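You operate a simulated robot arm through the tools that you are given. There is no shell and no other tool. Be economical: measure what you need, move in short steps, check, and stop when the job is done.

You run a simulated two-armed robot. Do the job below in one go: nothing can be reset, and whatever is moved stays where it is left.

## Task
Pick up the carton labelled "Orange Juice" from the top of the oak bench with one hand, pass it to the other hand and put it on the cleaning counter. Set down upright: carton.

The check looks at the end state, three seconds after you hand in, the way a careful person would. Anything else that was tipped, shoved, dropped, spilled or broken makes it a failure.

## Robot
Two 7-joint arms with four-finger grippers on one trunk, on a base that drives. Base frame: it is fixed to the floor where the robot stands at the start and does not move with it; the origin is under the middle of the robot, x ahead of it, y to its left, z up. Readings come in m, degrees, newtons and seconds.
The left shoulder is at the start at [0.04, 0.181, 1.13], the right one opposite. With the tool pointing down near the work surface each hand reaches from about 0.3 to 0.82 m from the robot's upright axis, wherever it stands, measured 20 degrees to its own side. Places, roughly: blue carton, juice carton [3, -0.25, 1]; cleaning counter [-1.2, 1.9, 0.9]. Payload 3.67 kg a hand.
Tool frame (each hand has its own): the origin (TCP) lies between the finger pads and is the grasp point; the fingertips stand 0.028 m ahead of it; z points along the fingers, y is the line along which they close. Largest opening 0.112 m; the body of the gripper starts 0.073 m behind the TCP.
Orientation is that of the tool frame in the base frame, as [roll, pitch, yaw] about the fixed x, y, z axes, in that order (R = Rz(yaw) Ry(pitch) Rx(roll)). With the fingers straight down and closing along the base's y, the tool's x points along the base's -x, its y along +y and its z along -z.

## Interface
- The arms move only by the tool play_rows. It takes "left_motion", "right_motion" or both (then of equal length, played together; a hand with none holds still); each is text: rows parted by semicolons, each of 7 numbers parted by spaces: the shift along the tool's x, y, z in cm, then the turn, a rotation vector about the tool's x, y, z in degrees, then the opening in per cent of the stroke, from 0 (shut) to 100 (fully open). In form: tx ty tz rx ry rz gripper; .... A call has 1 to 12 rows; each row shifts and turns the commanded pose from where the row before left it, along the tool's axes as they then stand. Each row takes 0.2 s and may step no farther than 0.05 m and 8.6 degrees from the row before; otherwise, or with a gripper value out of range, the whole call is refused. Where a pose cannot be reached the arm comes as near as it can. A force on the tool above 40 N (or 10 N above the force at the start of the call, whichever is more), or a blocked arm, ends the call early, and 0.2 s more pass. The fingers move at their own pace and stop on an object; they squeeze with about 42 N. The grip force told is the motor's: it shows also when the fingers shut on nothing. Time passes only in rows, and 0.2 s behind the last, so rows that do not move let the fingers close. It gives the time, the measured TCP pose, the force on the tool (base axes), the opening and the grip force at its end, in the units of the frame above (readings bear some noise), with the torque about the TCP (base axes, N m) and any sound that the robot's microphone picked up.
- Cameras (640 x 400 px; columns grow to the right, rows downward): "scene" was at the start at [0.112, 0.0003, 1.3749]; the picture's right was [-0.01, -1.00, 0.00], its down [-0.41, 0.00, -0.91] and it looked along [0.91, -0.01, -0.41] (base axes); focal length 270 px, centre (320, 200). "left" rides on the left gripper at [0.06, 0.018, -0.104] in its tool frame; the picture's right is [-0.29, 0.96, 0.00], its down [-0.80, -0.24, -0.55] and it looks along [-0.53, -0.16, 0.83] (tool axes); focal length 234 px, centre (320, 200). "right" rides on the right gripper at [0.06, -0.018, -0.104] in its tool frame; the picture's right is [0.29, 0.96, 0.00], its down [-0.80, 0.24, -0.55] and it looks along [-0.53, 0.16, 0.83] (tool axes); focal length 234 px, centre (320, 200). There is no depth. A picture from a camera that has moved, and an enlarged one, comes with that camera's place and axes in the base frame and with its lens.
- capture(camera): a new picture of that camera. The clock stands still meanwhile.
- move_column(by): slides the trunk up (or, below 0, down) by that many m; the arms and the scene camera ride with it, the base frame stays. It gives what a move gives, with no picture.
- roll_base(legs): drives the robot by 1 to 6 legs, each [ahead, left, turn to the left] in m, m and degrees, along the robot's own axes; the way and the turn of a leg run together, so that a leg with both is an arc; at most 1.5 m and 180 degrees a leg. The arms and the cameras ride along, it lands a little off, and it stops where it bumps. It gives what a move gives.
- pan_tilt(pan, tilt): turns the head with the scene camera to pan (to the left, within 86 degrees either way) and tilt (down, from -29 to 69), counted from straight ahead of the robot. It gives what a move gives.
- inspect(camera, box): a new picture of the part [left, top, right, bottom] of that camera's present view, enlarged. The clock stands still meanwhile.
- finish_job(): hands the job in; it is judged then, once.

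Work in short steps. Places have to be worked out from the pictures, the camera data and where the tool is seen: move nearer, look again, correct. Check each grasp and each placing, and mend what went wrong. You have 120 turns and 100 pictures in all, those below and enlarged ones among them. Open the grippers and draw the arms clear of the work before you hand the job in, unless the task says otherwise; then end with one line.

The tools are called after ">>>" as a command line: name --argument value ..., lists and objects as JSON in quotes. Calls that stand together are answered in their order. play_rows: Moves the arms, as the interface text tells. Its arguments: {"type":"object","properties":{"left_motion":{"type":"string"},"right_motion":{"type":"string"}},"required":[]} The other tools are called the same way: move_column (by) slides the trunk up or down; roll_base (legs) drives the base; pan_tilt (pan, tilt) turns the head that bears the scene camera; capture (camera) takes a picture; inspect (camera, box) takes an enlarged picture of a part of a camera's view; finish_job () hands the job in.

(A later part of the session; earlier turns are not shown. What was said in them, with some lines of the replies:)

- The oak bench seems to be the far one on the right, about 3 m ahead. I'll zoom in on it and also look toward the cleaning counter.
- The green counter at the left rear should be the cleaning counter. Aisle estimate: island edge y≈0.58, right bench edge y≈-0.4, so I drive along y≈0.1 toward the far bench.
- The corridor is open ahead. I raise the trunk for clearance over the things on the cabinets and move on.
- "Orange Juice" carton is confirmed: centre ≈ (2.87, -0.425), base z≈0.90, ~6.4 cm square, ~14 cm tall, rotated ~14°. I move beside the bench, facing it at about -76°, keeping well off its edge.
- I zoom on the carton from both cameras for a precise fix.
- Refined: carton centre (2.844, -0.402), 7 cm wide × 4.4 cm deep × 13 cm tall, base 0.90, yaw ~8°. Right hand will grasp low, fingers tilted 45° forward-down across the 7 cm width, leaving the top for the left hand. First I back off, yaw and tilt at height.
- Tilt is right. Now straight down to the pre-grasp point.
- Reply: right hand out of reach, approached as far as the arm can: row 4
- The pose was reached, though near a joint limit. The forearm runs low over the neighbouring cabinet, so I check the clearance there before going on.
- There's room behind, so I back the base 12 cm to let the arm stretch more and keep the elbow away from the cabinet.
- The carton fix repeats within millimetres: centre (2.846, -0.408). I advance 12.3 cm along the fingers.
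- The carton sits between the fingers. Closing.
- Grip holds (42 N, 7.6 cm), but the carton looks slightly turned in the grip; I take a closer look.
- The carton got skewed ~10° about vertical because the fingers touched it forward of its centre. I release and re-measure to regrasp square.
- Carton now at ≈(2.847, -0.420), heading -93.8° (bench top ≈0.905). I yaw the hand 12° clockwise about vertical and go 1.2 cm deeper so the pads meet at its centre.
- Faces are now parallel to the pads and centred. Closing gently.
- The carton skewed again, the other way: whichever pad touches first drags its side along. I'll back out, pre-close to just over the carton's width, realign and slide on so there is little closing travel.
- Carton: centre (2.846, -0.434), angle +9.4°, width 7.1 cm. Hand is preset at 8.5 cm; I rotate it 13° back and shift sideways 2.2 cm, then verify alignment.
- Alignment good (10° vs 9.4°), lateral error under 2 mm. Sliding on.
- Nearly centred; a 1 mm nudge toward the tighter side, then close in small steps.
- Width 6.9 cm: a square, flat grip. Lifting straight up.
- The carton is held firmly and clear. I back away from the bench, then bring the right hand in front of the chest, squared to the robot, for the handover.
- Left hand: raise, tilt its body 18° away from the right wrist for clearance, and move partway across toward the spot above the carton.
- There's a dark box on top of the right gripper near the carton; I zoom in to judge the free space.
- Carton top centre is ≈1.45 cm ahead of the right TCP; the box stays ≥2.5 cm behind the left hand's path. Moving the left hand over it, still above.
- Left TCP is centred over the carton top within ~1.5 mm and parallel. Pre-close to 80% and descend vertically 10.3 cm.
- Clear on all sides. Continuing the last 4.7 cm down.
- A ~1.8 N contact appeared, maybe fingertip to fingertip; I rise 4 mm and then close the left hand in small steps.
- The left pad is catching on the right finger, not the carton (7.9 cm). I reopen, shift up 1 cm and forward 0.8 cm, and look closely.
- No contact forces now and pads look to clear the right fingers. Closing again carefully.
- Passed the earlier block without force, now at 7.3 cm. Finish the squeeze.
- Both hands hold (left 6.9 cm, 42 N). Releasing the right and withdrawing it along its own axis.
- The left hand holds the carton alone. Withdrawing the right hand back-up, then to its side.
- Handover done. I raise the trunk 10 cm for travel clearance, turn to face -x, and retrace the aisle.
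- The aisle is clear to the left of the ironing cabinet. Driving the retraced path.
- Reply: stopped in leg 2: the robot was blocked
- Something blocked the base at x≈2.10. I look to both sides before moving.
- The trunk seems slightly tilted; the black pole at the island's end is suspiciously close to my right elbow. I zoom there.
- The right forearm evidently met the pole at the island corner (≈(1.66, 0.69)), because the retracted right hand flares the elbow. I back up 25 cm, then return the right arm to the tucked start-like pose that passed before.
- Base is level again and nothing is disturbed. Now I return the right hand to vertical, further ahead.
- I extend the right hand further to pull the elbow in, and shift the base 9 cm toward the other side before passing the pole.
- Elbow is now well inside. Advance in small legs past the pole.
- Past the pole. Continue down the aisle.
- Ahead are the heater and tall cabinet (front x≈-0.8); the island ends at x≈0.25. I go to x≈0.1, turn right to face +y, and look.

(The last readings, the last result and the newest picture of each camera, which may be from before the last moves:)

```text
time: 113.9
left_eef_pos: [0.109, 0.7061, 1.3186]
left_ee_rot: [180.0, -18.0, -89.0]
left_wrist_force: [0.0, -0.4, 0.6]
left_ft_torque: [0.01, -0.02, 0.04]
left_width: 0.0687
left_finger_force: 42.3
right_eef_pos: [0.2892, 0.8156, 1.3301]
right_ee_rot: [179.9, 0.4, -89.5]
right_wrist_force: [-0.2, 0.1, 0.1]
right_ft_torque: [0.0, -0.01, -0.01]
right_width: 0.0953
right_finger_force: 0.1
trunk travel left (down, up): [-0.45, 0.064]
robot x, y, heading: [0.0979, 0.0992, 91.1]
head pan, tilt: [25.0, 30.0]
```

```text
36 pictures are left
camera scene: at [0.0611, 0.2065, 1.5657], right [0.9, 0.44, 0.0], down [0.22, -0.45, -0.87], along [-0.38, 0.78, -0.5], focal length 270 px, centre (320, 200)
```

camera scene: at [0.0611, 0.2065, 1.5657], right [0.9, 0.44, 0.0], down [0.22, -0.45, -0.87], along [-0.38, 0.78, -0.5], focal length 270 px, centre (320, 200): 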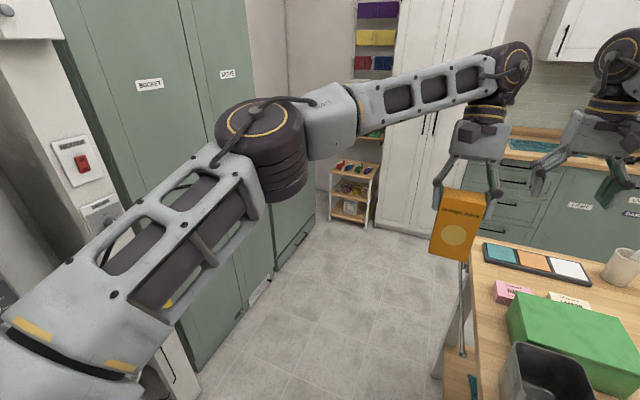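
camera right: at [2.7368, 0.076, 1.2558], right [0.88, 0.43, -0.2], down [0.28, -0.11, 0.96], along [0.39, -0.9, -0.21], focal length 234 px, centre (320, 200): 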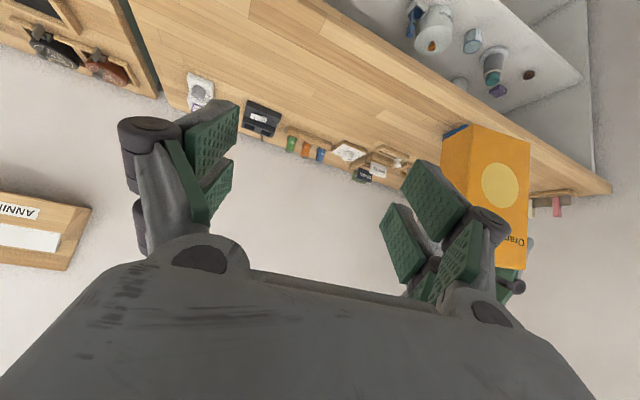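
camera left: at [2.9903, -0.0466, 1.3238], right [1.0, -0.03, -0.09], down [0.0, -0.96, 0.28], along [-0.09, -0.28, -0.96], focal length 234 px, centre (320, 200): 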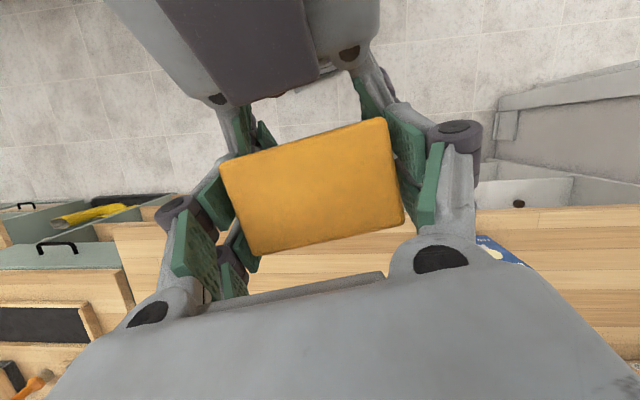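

Free floor ahead; cabinet fronts at x≈-0.92. I strafe to x≈-0.2 and go forward to y≈1.3.

>>> roll_base --legs '[[0, 0.3, -0.8], [1.15, 0, 0]]'

>>> pan_tilt --pan 60 --tilt 30

>>> capture --camera "scene"

```text
time: 121.6
left_eef_pos: [-0.1824, 1.8559, 1.3177]
left_ee_rot: [-180.0, -18.0, -89.9]
left_wrist_force: [-0.4, -0.1, 0.0]
left_ft_torque: [0.02, -0.01, 0.0]
left_width: 0.069
left_finger_force: 41.8
right_eef_pos: [-0.0007, 1.9633, 1.3296]
right_ee_rot: [179.9, 0.4, -90.3]
right_wrist_force: [-0.3, 0.2, -0.5]
right_ft_torque: [-0.02, 0.01, -0.01]
right_width: 0.0955
right_finger_force: 0.2
trunk travel left (down, up): [-0.45, 0.064]
robot x, y, heading: [-0.1969, 1.2529, 90.1]
head pan, tilt: [25.0, 30.0]
```

```text
time: 122.6
left_eef_pos: [-0.1827, 1.8554, 1.3183]
left_ee_rot: [-180.0, -18.0, -90.0]
left_wrist_force: [-0.1, -0.5, -0.1]
left_ft_torque: [-0.01, 0.0, 0.02]
left_width: 0.0686
left_finger_force: 41.7
right_eef_pos: [-0.0008, 1.9632, 1.3292]
right_ee_rot: [180.0, 0.4, -90.3]
right_wrist_force: [0.4, 0.4, 0.3]
right_ft_torque: [0.02, -0.02, 0.01]
right_width: 0.0948
right_finger_force: 0.2
trunk travel left (down, up): [-0.45, 0.064]
robot x, y, heading: [-0.1989, 1.2564, 90.1]
head pan, tilt: [60.0, 30.0]
```

```text
35 pictures are left
camera scene: at [-0.2783, 1.3209, 1.5657], right [0.5, 0.87, 0.0], down [0.43, -0.25, -0.87], along [-0.75, 0.43, -0.5], focal length 270 px, centre (320, 200)
```

scene: 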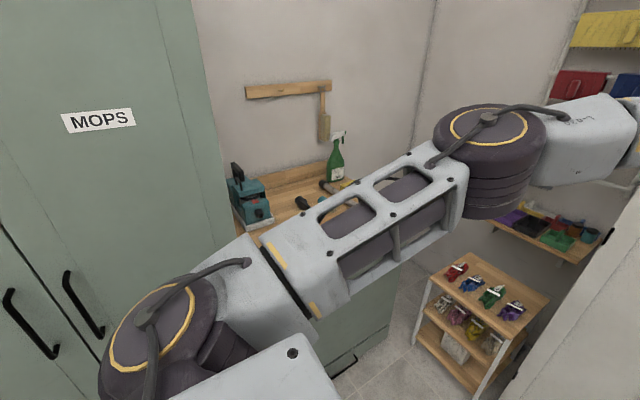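

I can see the cleaning counter with a few tools on it at the back and left. I retract the right hand 20 cm so the turn has room, then move on to y≈1.65 and turn halfway for a better look.

>>> play_rows --right_motion "4.5 0 0 0 0 0 85; 4.5 0 0 0 0 0 85; 4.5 0 0 0 0 0 85; 4.5 0 0 0 0 0 85; 0 0 0 0 0 0 85"

>>> roll_base --legs '[[0.4, -0.1, 0], [0, 0, 45]]'

>>> pan_tilt --pan 35 --tilt 35

>>> capture --camera "scene"

>>> capture --camera "left"

```text
time: 123.8
left_eef_pos: [-0.1827, 1.856, 1.3166]
left_ee_rot: [179.9, -18.0, -89.8]
left_wrist_force: [0.5, -0.5, -1.0]
left_ft_torque: [-0.03, 0.0, 0.01]
left_width: 0.0689
left_finger_force: 41.9
right_eef_pos: [-0.001, 1.784, 1.3259]
right_ee_rot: [179.9, 0.3, -90.3]
right_wrist_force: [0.1, -0.1, -0.3]
right_ft_torque: [0.01, 0.0, 0.02]
right_width: 0.0953
right_finger_force: 0.1
trunk travel left (down, up): [-0.45, 0.064]
robot x, y, heading: [-0.2, 1.2578, 90.0]
head pan, tilt: [60.0, 30.0]
```

```text
time: 128.6
left_eef_pos: [-0.5108, 2.0968, 1.317]
left_ee_rot: [-180.0, -18.0, -45.3]
left_wrist_force: [0.1, 0.0, -1.0]
left_ft_torque: [0.0, 0.03, -0.04]
left_width: 0.069
left_finger_force: 42.1
right_eef_pos: [-0.3313, 2.1725, 1.3269]
right_ee_rot: [180.0, 0.3, -45.7]
right_wrist_force: [0.4, -0.4, 0.7]
right_ft_torque: [0.02, -0.01, 0.0]
right_width: 0.0952
right_finger_force: 0.1
trunk travel left (down, up): [-0.45, 0.064]
robot x, y, heading: [-0.101, 1.6564, 134.5]
head pan, tilt: [60.0, 30.0]
```

```text
time: 129.5
left_eef_pos: [-0.5092, 2.0966, 1.3183]
left_ee_rot: [-179.9, -18.0, -45.3]
left_wrist_force: [0.3, 0.1, 0.7]
left_ft_torque: [0.02, 0.03, 0.0]
left_width: 0.0689
left_finger_force: 42.1
right_eef_pos: [-0.3316, 2.1716, 1.3282]
right_ee_rot: [180.0, 0.4, -45.7]
right_wrist_force: [1.1, -0.2, 0.4]
right_ft_torque: [-0.01, -0.03, 0.03]
right_width: 0.0951
right_finger_force: 0.1
trunk travel left (down, up): [-0.45, 0.064]
robot x, y, heading: [-0.0988, 1.6577, 134.8]
head pan, tilt: [35.0, 35.0]
```

```text
34 pictures are left
camera scene: at [-0.2011, 1.688, 1.5579], right [0.18, 0.98, 0.0], down [0.56, -0.1, -0.82], along [-0.81, 0.15, -0.57], focal length 270 px, centre (320, 200)
```

scene: 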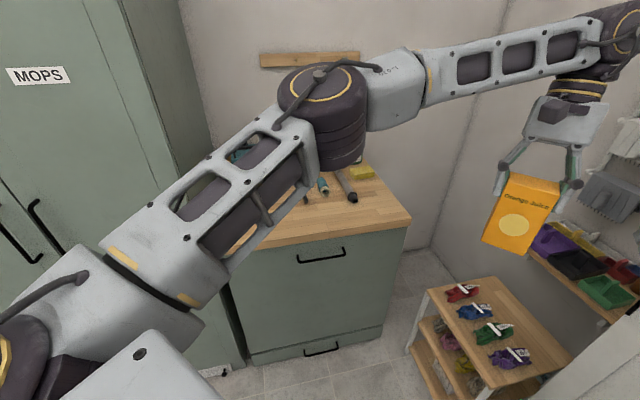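

```text
33 pictures are left
camera left: at [-0.505, 2.0641, 1.4352], right [-0.87, -0.48, -0.09], down [-0.48, 0.83, 0.28], along [-0.06, 0.29, -0.96], focal length 234 px, centre (320, 200)
```

left: 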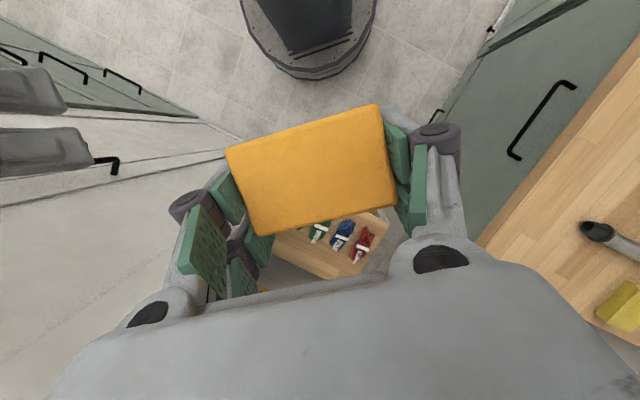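

Counter front edge at x≈-0.93, y 1.45–2.19. I finish the turn so the left camera can look down on the counter.

>>> roll_base --legs '[[0, 0, 45], [0.2, -0.1, 0]]'

>>> capture --camera "left"

>>> pan_tilt --pan 0 --tilt 40

>>> capture --camera "scene"

```text
time: 133.4
left_eef_pos: [-0.8971, 1.7892, 1.3187]
left_ee_rot: [-179.9, -17.9, -1.2]
left_wrist_force: [0.1, -0.1, -1.0]
left_ft_torque: [0.0, 0.08, 0.01]
left_width: 0.0689
left_finger_force: 42.0
right_eef_pos: [-0.8189, 1.9686, 1.3287]
right_ee_rot: [-180.0, 0.5, -1.6]
right_wrist_force: [0.1, -0.4, -0.2]
right_ft_torque: [0.02, 0.01, -0.01]
right_width: 0.0951
right_finger_force: 0.0
trunk travel left (down, up): [-0.45, 0.064]
robot x, y, heading: [-0.2946, 1.7628, 178.8]
head pan, tilt: [35.0, 35.0]
```

```text
32 pictures are left
camera left: at [-0.8698, 1.7689, 1.4365], right [-0.29, -0.95, -0.09], down [-0.92, 0.26, 0.28], along [-0.25, 0.17, -0.96], focal length 234 px, centre (320, 200)
```

left: 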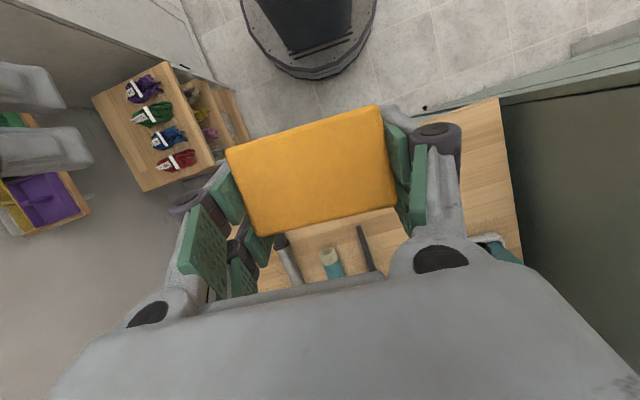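

```text
time: 134.4
left_eef_pos: [-0.8961, 1.789, 1.3193]
left_ee_rot: [-179.9, -18.0, -1.1]
left_wrist_force: [-1.0, -1.0, -0.2]
left_ft_torque: [-0.02, -0.05, 0.01]
left_width: 0.0689
left_finger_force: 42.0
right_eef_pos: [-0.8214, 1.9702, 1.3269]
right_ee_rot: [179.9, 0.5, -1.6]
right_wrist_force: [0.1, -0.1, 0.8]
right_ft_torque: [0.04, 0.04, 0.0]
right_width: 0.0952
right_finger_force: 0.1
trunk travel left (down, up): [-0.45, 0.064]
robot x, y, heading: [-0.2976, 1.7619, 178.8]
head pan, tilt: [0.0, 40.0]
```

```text
31 pictures are left
camera scene: at [-0.402, 1.7636, 1.5504], right [0.02, 1.0, 0.0], down [0.64, -0.01, -0.77], along [-0.77, 0.02, -0.64], focal length 270 px, centre (320, 200)
```

scene: 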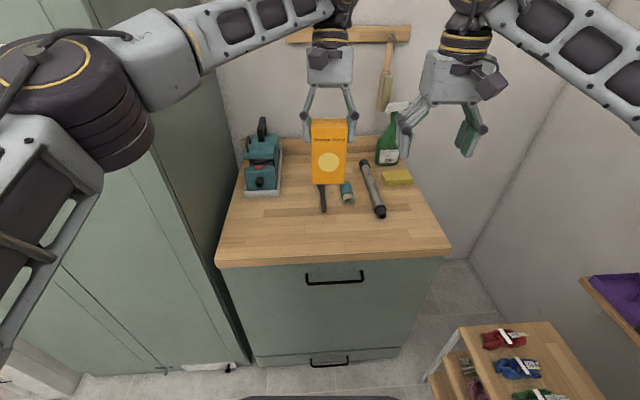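

The front-left part of the counter is free. I'll set the carton at about (-1.03, 1.66), clear of the tools. First extend the left hand over it at height.

>>> play_rows --left_motion "-2.48 2.64 -0.81 0 0 0 50; -2.48 2.64 -0.81 0 0 0 50; -2.48 2.64 -0.81 0 0 0 50; -2.48 2.64 -0.81 0 0 0 50; -2.48 2.64 -0.81 0 0 0 50; 0 0 0 0 0 0 50"

>>> move_column --by -0.18

>>> capture --camera "scene"

>>> capture --camera "right"

```text
time: 135.8
left_eef_pos: [-0.9718, 1.7066, 1.3137]
left_ee_rot: [-179.9, -17.9, -1.1]
left_wrist_force: [0.0, -0.1, 0.1]
left_ft_torque: [0.0, -0.01, -0.02]
left_width: 0.0688
left_finger_force: 41.8
left hand out of reach, approached as far as the arm can: row 3, 4, 5
right_eef_pos: [-0.8213, 1.9706, 1.3282]
right_ee_rot: [180.0, 0.4, -1.6]
right_wrist_force: [0.8, 0.8, -0.2]
right_ft_torque: [0.0, -0.01, 0.0]
right_width: 0.0951
right_finger_force: 0.1
trunk travel left (down, up): [-0.45, 0.064]
robot x, y, heading: [-0.2974, 1.7581, 178.9]
head pan, tilt: [0.0, 40.0]
```

```text
time: 137.8
left_eef_pos: [-0.9718, 1.7066, 1.1308]
left_ee_rot: [-179.9, -17.9, -1.2]
left_wrist_force: [0.3, -0.4, -1.0]
left_ft_torque: [0.0, -0.01, 0.0]
left_width: 0.069
left_finger_force: 41.7
right_eef_pos: [-0.8209, 1.9693, 1.147]
right_ee_rot: [-180.0, 0.4, -1.5]
right_wrist_force: [0.6, -0.2, 0.4]
right_ft_torque: [-0.03, 0.01, -0.04]
right_width: 0.0952
right_finger_force: 0.2
trunk travel left (down, up): [-0.27, 0.244]
robot x, y, heading: [-0.2978, 1.7613, 178.8]
head pan, tilt: [0.0, 40.0]
```

```text
30 pictures are left
camera scene: at [-0.4023, 1.7639, 1.3701], right [0.02, 1.0, 0.0], down [0.64, -0.01, -0.77], along [-0.77, 0.02, -0.64], focal length 270 px, centre (320, 200)
```

scene: 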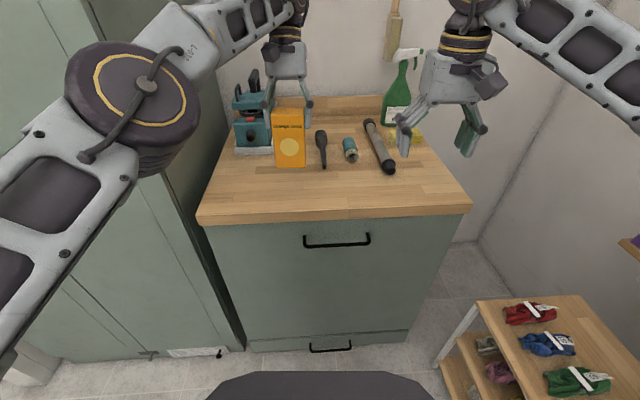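

```text
29 pictures are left
camera right: at [-0.762, 1.985, 1.2511], right [0.26, -0.97, 0.0], down [-0.8, -0.22, 0.56], along [-0.54, -0.14, -0.83], focal length 234 px, centre (320, 200)
```

right: 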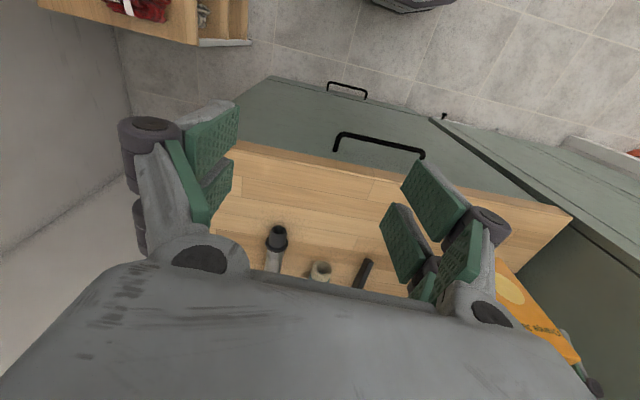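

The left hand ran out of reach slightly short, so I bring the base 8 cm nearer and 4 cm left, then let the arm settle.

>>> roll_base --legs '[[0.08, 0.04, 0]]'

>>> play_rows --left_motion "0 0 0 0 0 0 50; 0 0 0 0 0 0 50"

```text
time: 138.9
left_eef_pos: [-1.0514, 1.6673, 1.1306]
left_ee_rot: [-179.9, -17.9, -1.3]
left_wrist_force: [-1.2, -0.6, -1.0]
left_ft_torque: [0.03, 0.0, -0.01]
left_width: 0.0692
left_finger_force: 41.7
right_eef_pos: [-0.9014, 1.9308, 1.1468]
right_ee_rot: [-180.0, 0.3, -1.6]
right_wrist_force: [0.0, -0.4, -0.5]
right_ft_torque: [0.0, -0.01, -0.02]
right_width: 0.0951
right_finger_force: 0.0
trunk travel left (down, up): [-0.27, 0.244]
robot x, y, heading: [-0.3731, 1.7237, 178.6]
head pan, tilt: [0.0, 40.0]
```

```text
time: 139.5
left_eef_pos: [-1.0523, 1.6687, 1.1299]
left_ee_rot: [-179.8, -17.9, -1.3]
left_wrist_force: [-0.1, 0.1, 0.2]
left_ft_torque: [-0.01, -0.02, 0.0]
left_width: 0.0687
left_finger_force: 42.2
right_eef_pos: [-0.9019, 1.9313, 1.146]
right_ee_rot: [-180.0, 0.2, -1.7]
right_wrist_force: [-0.2, -0.3, 0.3]
right_ft_torque: [0.03, -0.03, 0.0]
right_width: 0.0951
right_finger_force: 0.0
trunk travel left (down, up): [-0.27, 0.244]
robot x, y, heading: [-0.3727, 1.7216, 178.6]
head pan, tilt: [0.0, 40.0]
```

Position is good: carton centre ≈(-1.045, 1.668). Lower the trunk 9 cm, leaving ~2 cm, and check the gap.

>>> move_column --by -0.085

>>> capture --camera "scene"

>>> inspect --camera "scene" --box '[200, 80, 400, 220]'

```text
time: 140.8
left_eef_pos: [-1.0516, 1.6689, 1.0469]
left_ee_rot: [-179.9, -18.0, -1.3]
left_wrist_force: [0.0, 0.3, -0.4]
left_ft_torque: [0.03, 0.01, 0.01]
left_width: 0.0689
left_finger_force: 41.9
right_eef_pos: [-0.9005, 1.9318, 1.0626]
right_ee_rot: [179.9, 0.4, -1.6]
right_wrist_force: [-0.1, 0.4, 0.0]
right_ft_torque: [-0.02, 0.0, -0.04]
right_width: 0.0953
right_finger_force: 0.0
trunk travel left (down, up): [-0.185, 0.329]
robot x, y, heading: [-0.3768, 1.7225, 178.7]
head pan, tilt: [0.0, 40.0]
```

```text
28 pictures are left
camera scene: at [-0.482, 1.7251, 1.2856], right [0.02, 1.0, 0.0], down [0.64, -0.01, -0.77], along [-0.77, 0.02, -0.64], focal length 270 px, centre (320, 200)
```

scene: 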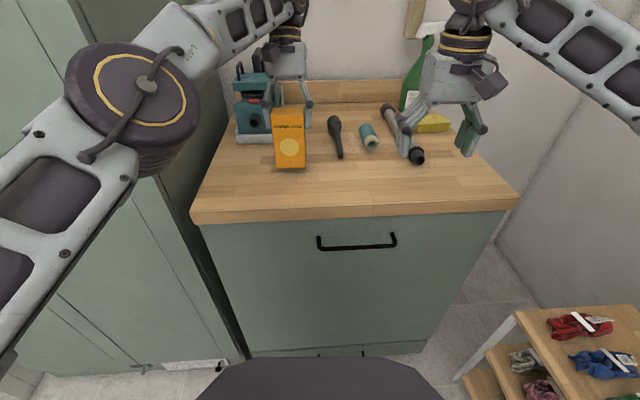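

```text
2.86 times, centred on (300, 150) of scene
camera zoom: at [-0.482, 1.7251, 1.2856], right [0.02, 1.0, 0.0], down [0.64, -0.01, -0.77], along [-0.77, 0.02, -0.64], focal length 771 px, centre (377, 343)
```

zoom: 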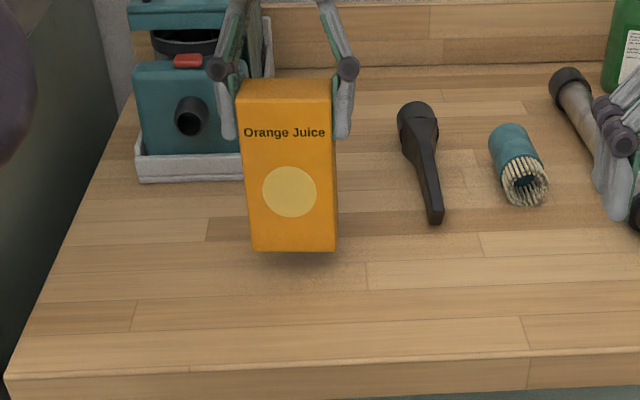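

The carton is upright with a small gap (~2–3 cm) above the counter. Lower with the arm in small steps.

>>> play_rows --left_motion "-0.155 0 0.475 0 0 0 50; -0.155 0 0.475 0 0 0 50; -0.155 0 0.475 0 0 0 50; -0.155 0 0.475 0 0 0 50; 0 0 0 0 0 0 50"

>>> inspect --camera "scene" --box '[200, 80, 400, 220]'

```text
time: 141.9
left_eef_pos: [-1.0508, 1.6683, 1.0265]
left_ee_rot: [-179.9, -18.0, -1.3]
left_wrist_force: [0.6, -0.4, -0.8]
left_ft_torque: [0.0, 0.02, 0.0]
left_width: 0.0691
left_finger_force: 41.9
right_eef_pos: [-0.9009, 1.931, 1.0624]
right_ee_rot: [179.9, 0.4, -1.7]
right_wrist_force: [-0.6, 0.3, -0.1]
right_ft_torque: [0.02, -0.02, -0.02]
right_width: 0.0953
right_finger_force: 0.0
trunk travel left (down, up): [-0.185, 0.329]
robot x, y, heading: [-0.3751, 1.7278, 178.9]
head pan, tilt: [0.0, 40.0]
```

```text
2.86 times, centred on (300, 150) of scene
camera zoom: at [-0.4823, 1.7252, 1.2856], right [0.02, 1.0, 0.0], down [0.64, -0.01, -0.77], along [-0.77, 0.02, -0.64], focal length 771 px, centre (377, 343)
```

zoom: 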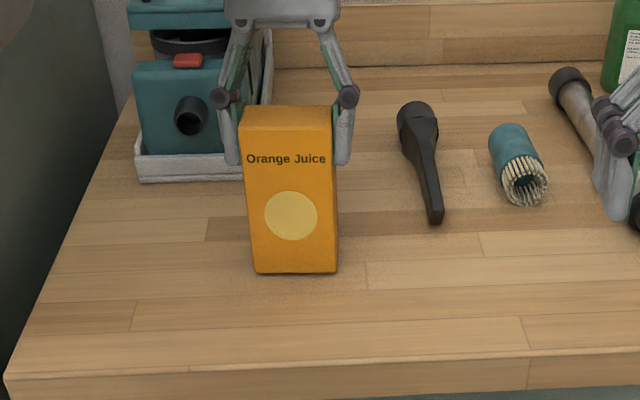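

Very close now; continue in 2 mm steps until the force shows contact.

>>> play_rows --left_motion "-0.062 0 0.19 0 0 0 50; -0.062 0 0.19 0 0 0 50; 0 0 0 0 0 0 50"

>>> play_rows --left_motion "-0.062 0 0.19 0 0 0 50; 0 0 0 0 0 0 50"

```text
time: 142.8
left_eef_pos: [-1.0516, 1.6675, 1.0242]
left_ee_rot: [-179.8, -17.9, -1.3]
left_wrist_force: [-0.2, -0.2, 7.4]
left_ft_torque: [0.01, 0.22, 0.0]
left_width: 0.0688
left_finger_force: 42.2
right_eef_pos: [-0.9002, 1.9316, 1.0625]
right_ee_rot: [-180.0, 0.4, -1.6]
right_wrist_force: [-0.3, -0.1, -1.3]
right_ft_torque: [0.0, 0.01, 0.01]
right_width: 0.0949
right_finger_force: 0.0
trunk travel left (down, up): [-0.185, 0.329]
robot x, y, heading: [-0.3746, 1.7214, 178.7]
head pan, tilt: [0.0, 40.0]
```

```text
time: 143.3
left_eef_pos: [-1.0499, 1.6672, 1.0235]
left_ee_rot: [-179.9, -17.8, -1.1]
left_wrist_force: [-4.1, 0.0, 20.7]
left_ft_torque: [-0.09, 0.66, -0.01]
left_width: 0.069
left_finger_force: 41.8
right_eef_pos: [-0.9, 1.9312, 1.0647]
right_ee_rot: [-180.0, 0.4, -1.6]
right_wrist_force: [-0.1, -0.5, -0.2]
right_ft_torque: [0.03, -0.02, 0.0]
right_width: 0.0951
right_finger_force: 0.0
trunk travel left (down, up): [-0.185, 0.329]
robot x, y, heading: [-0.3768, 1.7179, 178.6]
head pan, tilt: [0.0, 40.0]
```

Contact is made (20 N); I relieve it by ~3 mm and open gradually.

>>> play_rows --left_motion "0.09 0 -0.27 0 0 0 50; 0 0 0 0 0 0 62; 0 0 0 0 0 0 66; 0 0 0 0 0 0 72; 0 0 0 0 0 0 80; 0 0 0 0 0 0 88; 0 0 0 0 0 0 92; 0 0 0 0 0 0 92"

>>> inspect --camera "scene" --box '[200, 80, 400, 220]'

>>> capture --camera "left"

```text
time: 145.2
left_eef_pos: [-1.051, 1.6691, 1.0238]
left_ee_rot: [-179.8, -18.0, -1.2]
left_wrist_force: [0.3, 0.0, 0.2]
left_ft_torque: [-0.02, 0.0, 0.0]
left_width: 0.1031
left_finger_force: 0.2
right_eef_pos: [-0.9019, 1.9315, 1.0622]
right_ee_rot: [-180.0, 0.5, -1.6]
right_wrist_force: [-0.2, 0.8, -0.4]
right_ft_torque: [0.01, -0.02, 0.0]
right_width: 0.0951
right_finger_force: 0.0
trunk travel left (down, up): [-0.185, 0.329]
robot x, y, heading: [-0.3768, 1.7208, 178.7]
head pan, tilt: [0.0, 40.0]
```

```text
2.86 times, centred on (300, 150) of scene
camera zoom: at [-0.4824, 1.7251, 1.2855], right [0.02, 1.0, 0.0], down [0.64, -0.01, -0.77], along [-0.77, 0.02, -0.64], focal length 771 px, centre (377, 343)
```

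zoom: 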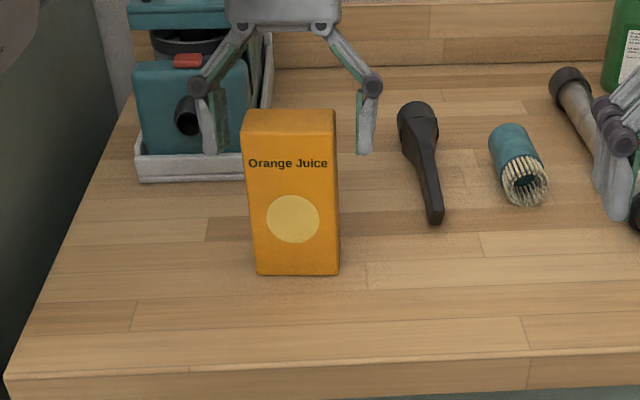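

```text
24 pictures are left
camera left: at [-1.0263, 1.6482, 1.141], right [-0.29, -0.95, -0.09], down [-0.92, 0.26, 0.28], along [-0.24, 0.17, -0.96], focal length 234 px, centre (320, 200)
```

left: 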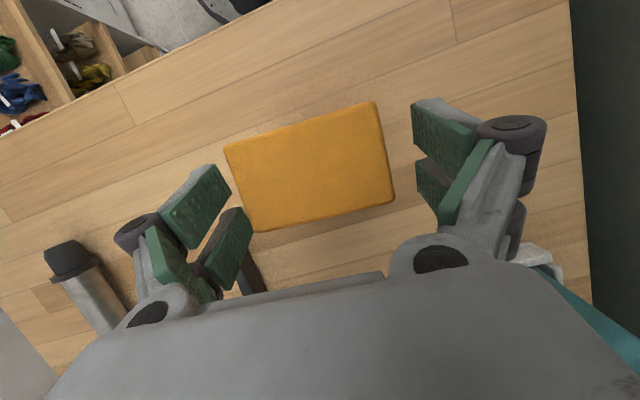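

The carton stands freely, upright. Raise the left hand straight up.

>>> play_rows --left_motion "0.31 0 -0.95 0 0 0 92; 0.62 0 -1.9 0 0 0 92; 0.93 0 -2.85 0 0 0 92; 0.93 0 -2.85 0 0 0 92; 0.93 0 -2.85 0 0 0 92; 0.93 0 -2.85 0 0 0 92; 0 0 0 0 0 0 92"

>>> move_column --by 0.2

>>> roll_base --legs '[[-0.25, 0, 0]]'

>>> capture --camera "scene"

```text
time: 146.8
left_eef_pos: [-1.005, 1.6577, 1.1449]
left_ee_rot: [-179.9, -17.8, -1.1]
left_wrist_force: [0.0, 0.1, 0.6]
left_ft_torque: [0.02, -0.03, -0.02]
left_width: 0.1033
left_finger_force: 0.1
left hand out of reach, approached as far as the arm can: row 3, 4, 5, 6
right_eef_pos: [-0.9004, 1.9311, 1.0631]
right_ee_rot: [180.0, 0.4, -1.6]
right_wrist_force: [-0.7, 0.4, -1.3]
right_ft_torque: [0.0, -0.02, -0.03]
right_width: 0.0951
right_finger_force: 0.0
trunk travel left (down, up): [-0.185, 0.329]
robot x, y, heading: [-0.3723, 1.724, 178.8]
head pan, tilt: [0.0, 40.0]
```

```text
time: 148.9
left_eef_pos: [-1.006, 1.656, 1.3437]
left_ee_rot: [-179.8, -17.7, -1.1]
left_wrist_force: [-0.5, 0.0, -0.2]
left_ft_torque: [0.01, 0.0, 0.0]
left_width: 0.1028
left_finger_force: 0.1
right_eef_pos: [-0.9001, 1.932, 1.2606]
right_ee_rot: [-180.0, 0.3, -1.6]
right_wrist_force: [-0.6, 0.2, -0.8]
right_ft_torque: [-0.01, 0.0, 0.0]
right_width: 0.0954
right_finger_force: 0.1
trunk travel left (down, up): [-0.385, 0.129]
robot x, y, heading: [-0.3745, 1.7217, 178.9]
head pan, tilt: [0.0, 40.0]
```

```text
time: 150.8
left_eef_pos: [-0.7537, 1.6524, 1.3433]
left_ee_rot: [-179.9, -17.8, -1.5]
left_wrist_force: [-0.2, -0.1, -0.8]
left_ft_torque: [0.01, -0.01, 0.01]
left_width: 0.1028
left_finger_force: 0.0
right_eef_pos: [-0.6486, 1.9263, 1.2611]
right_ee_rot: [-180.0, 0.4, -1.8]
right_wrist_force: [-1.4, -0.4, 0.1]
right_ft_torque: [0.03, -0.02, -0.01]
right_width: 0.0951
right_finger_force: 0.0
trunk travel left (down, up): [-0.385, 0.129]
robot x, y, heading: [-0.1238, 1.7166, 178.5]
head pan, tilt: [0.0, 40.0]
```

```text
23 pictures are left
camera scene: at [-0.2317, 1.7196, 1.4843], right [0.03, 1.0, 0.0], down [0.64, -0.02, -0.77], along [-0.77, 0.02, -0.64], focal length 270 px, centre (320, 200)
```

scene: 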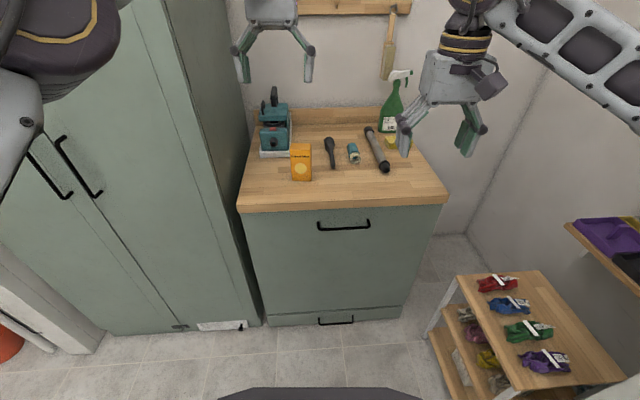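

A last check on the carton and its surroundings.

>>> inspect --camera "scene" --box '[230, 80, 460, 220]'

>>> play_rows --left_motion "0 0 0 0 0 0 100; 0 0 0 0 0 0 100" --right_motion "0 0 0 0 0 0 100; 0 0 0 0 0 0 100"

```text
2.78 times, centred on (345, 150) of scene
camera zoom: at [-0.2317, 1.7196, 1.4843], right [0.03, 1.0, 0.0], down [0.64, -0.02, -0.77], along [-0.77, 0.02, -0.64], focal length 751 px, centre (250, 339)
```

zoom: 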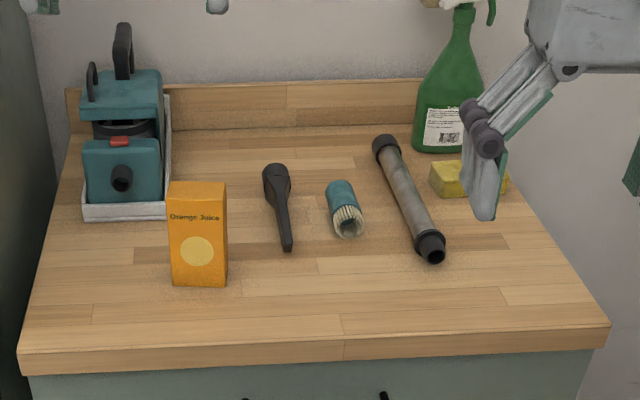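

```text
time: 151.4
left_eef_pos: [-0.7531, 1.6518, 1.3443]
left_ee_rot: [-179.9, -17.7, -1.5]
left_wrist_force: [-0.1, -0.2, 0.6]
left_ft_torque: [0.01, 0.0, 0.01]
left_width: 0.1117
left_finger_force: 0.1
right_eef_pos: [-0.6499, 1.9273, 1.2612]
right_ee_rot: [180.0, 0.3, -1.8]
right_wrist_force: [-0.4, -0.6, 0.3]
right_ft_torque: [0.0, 0.04, -0.01]
right_width: 0.1119
right_finger_force: 0.0
trunk travel left (down, up): [-0.385, 0.129]
robot x, y, heading: [-0.1205, 1.7149, 178.6]
head pan, tilt: [0.0, 40.0]
```

The carton stands upright on the cleaning counter, the tools there are undisturbed, and both hands are open and clear. Handing in.

>>> finish_job

```text
The job is handed in.
```

The Orange Juice carton was picked up with the right hand, passed to the left, and now stands upright on the cleaning counter. On the way, my right arm bumped the pole at the island corner, but I saw nothing tipped or moved there.
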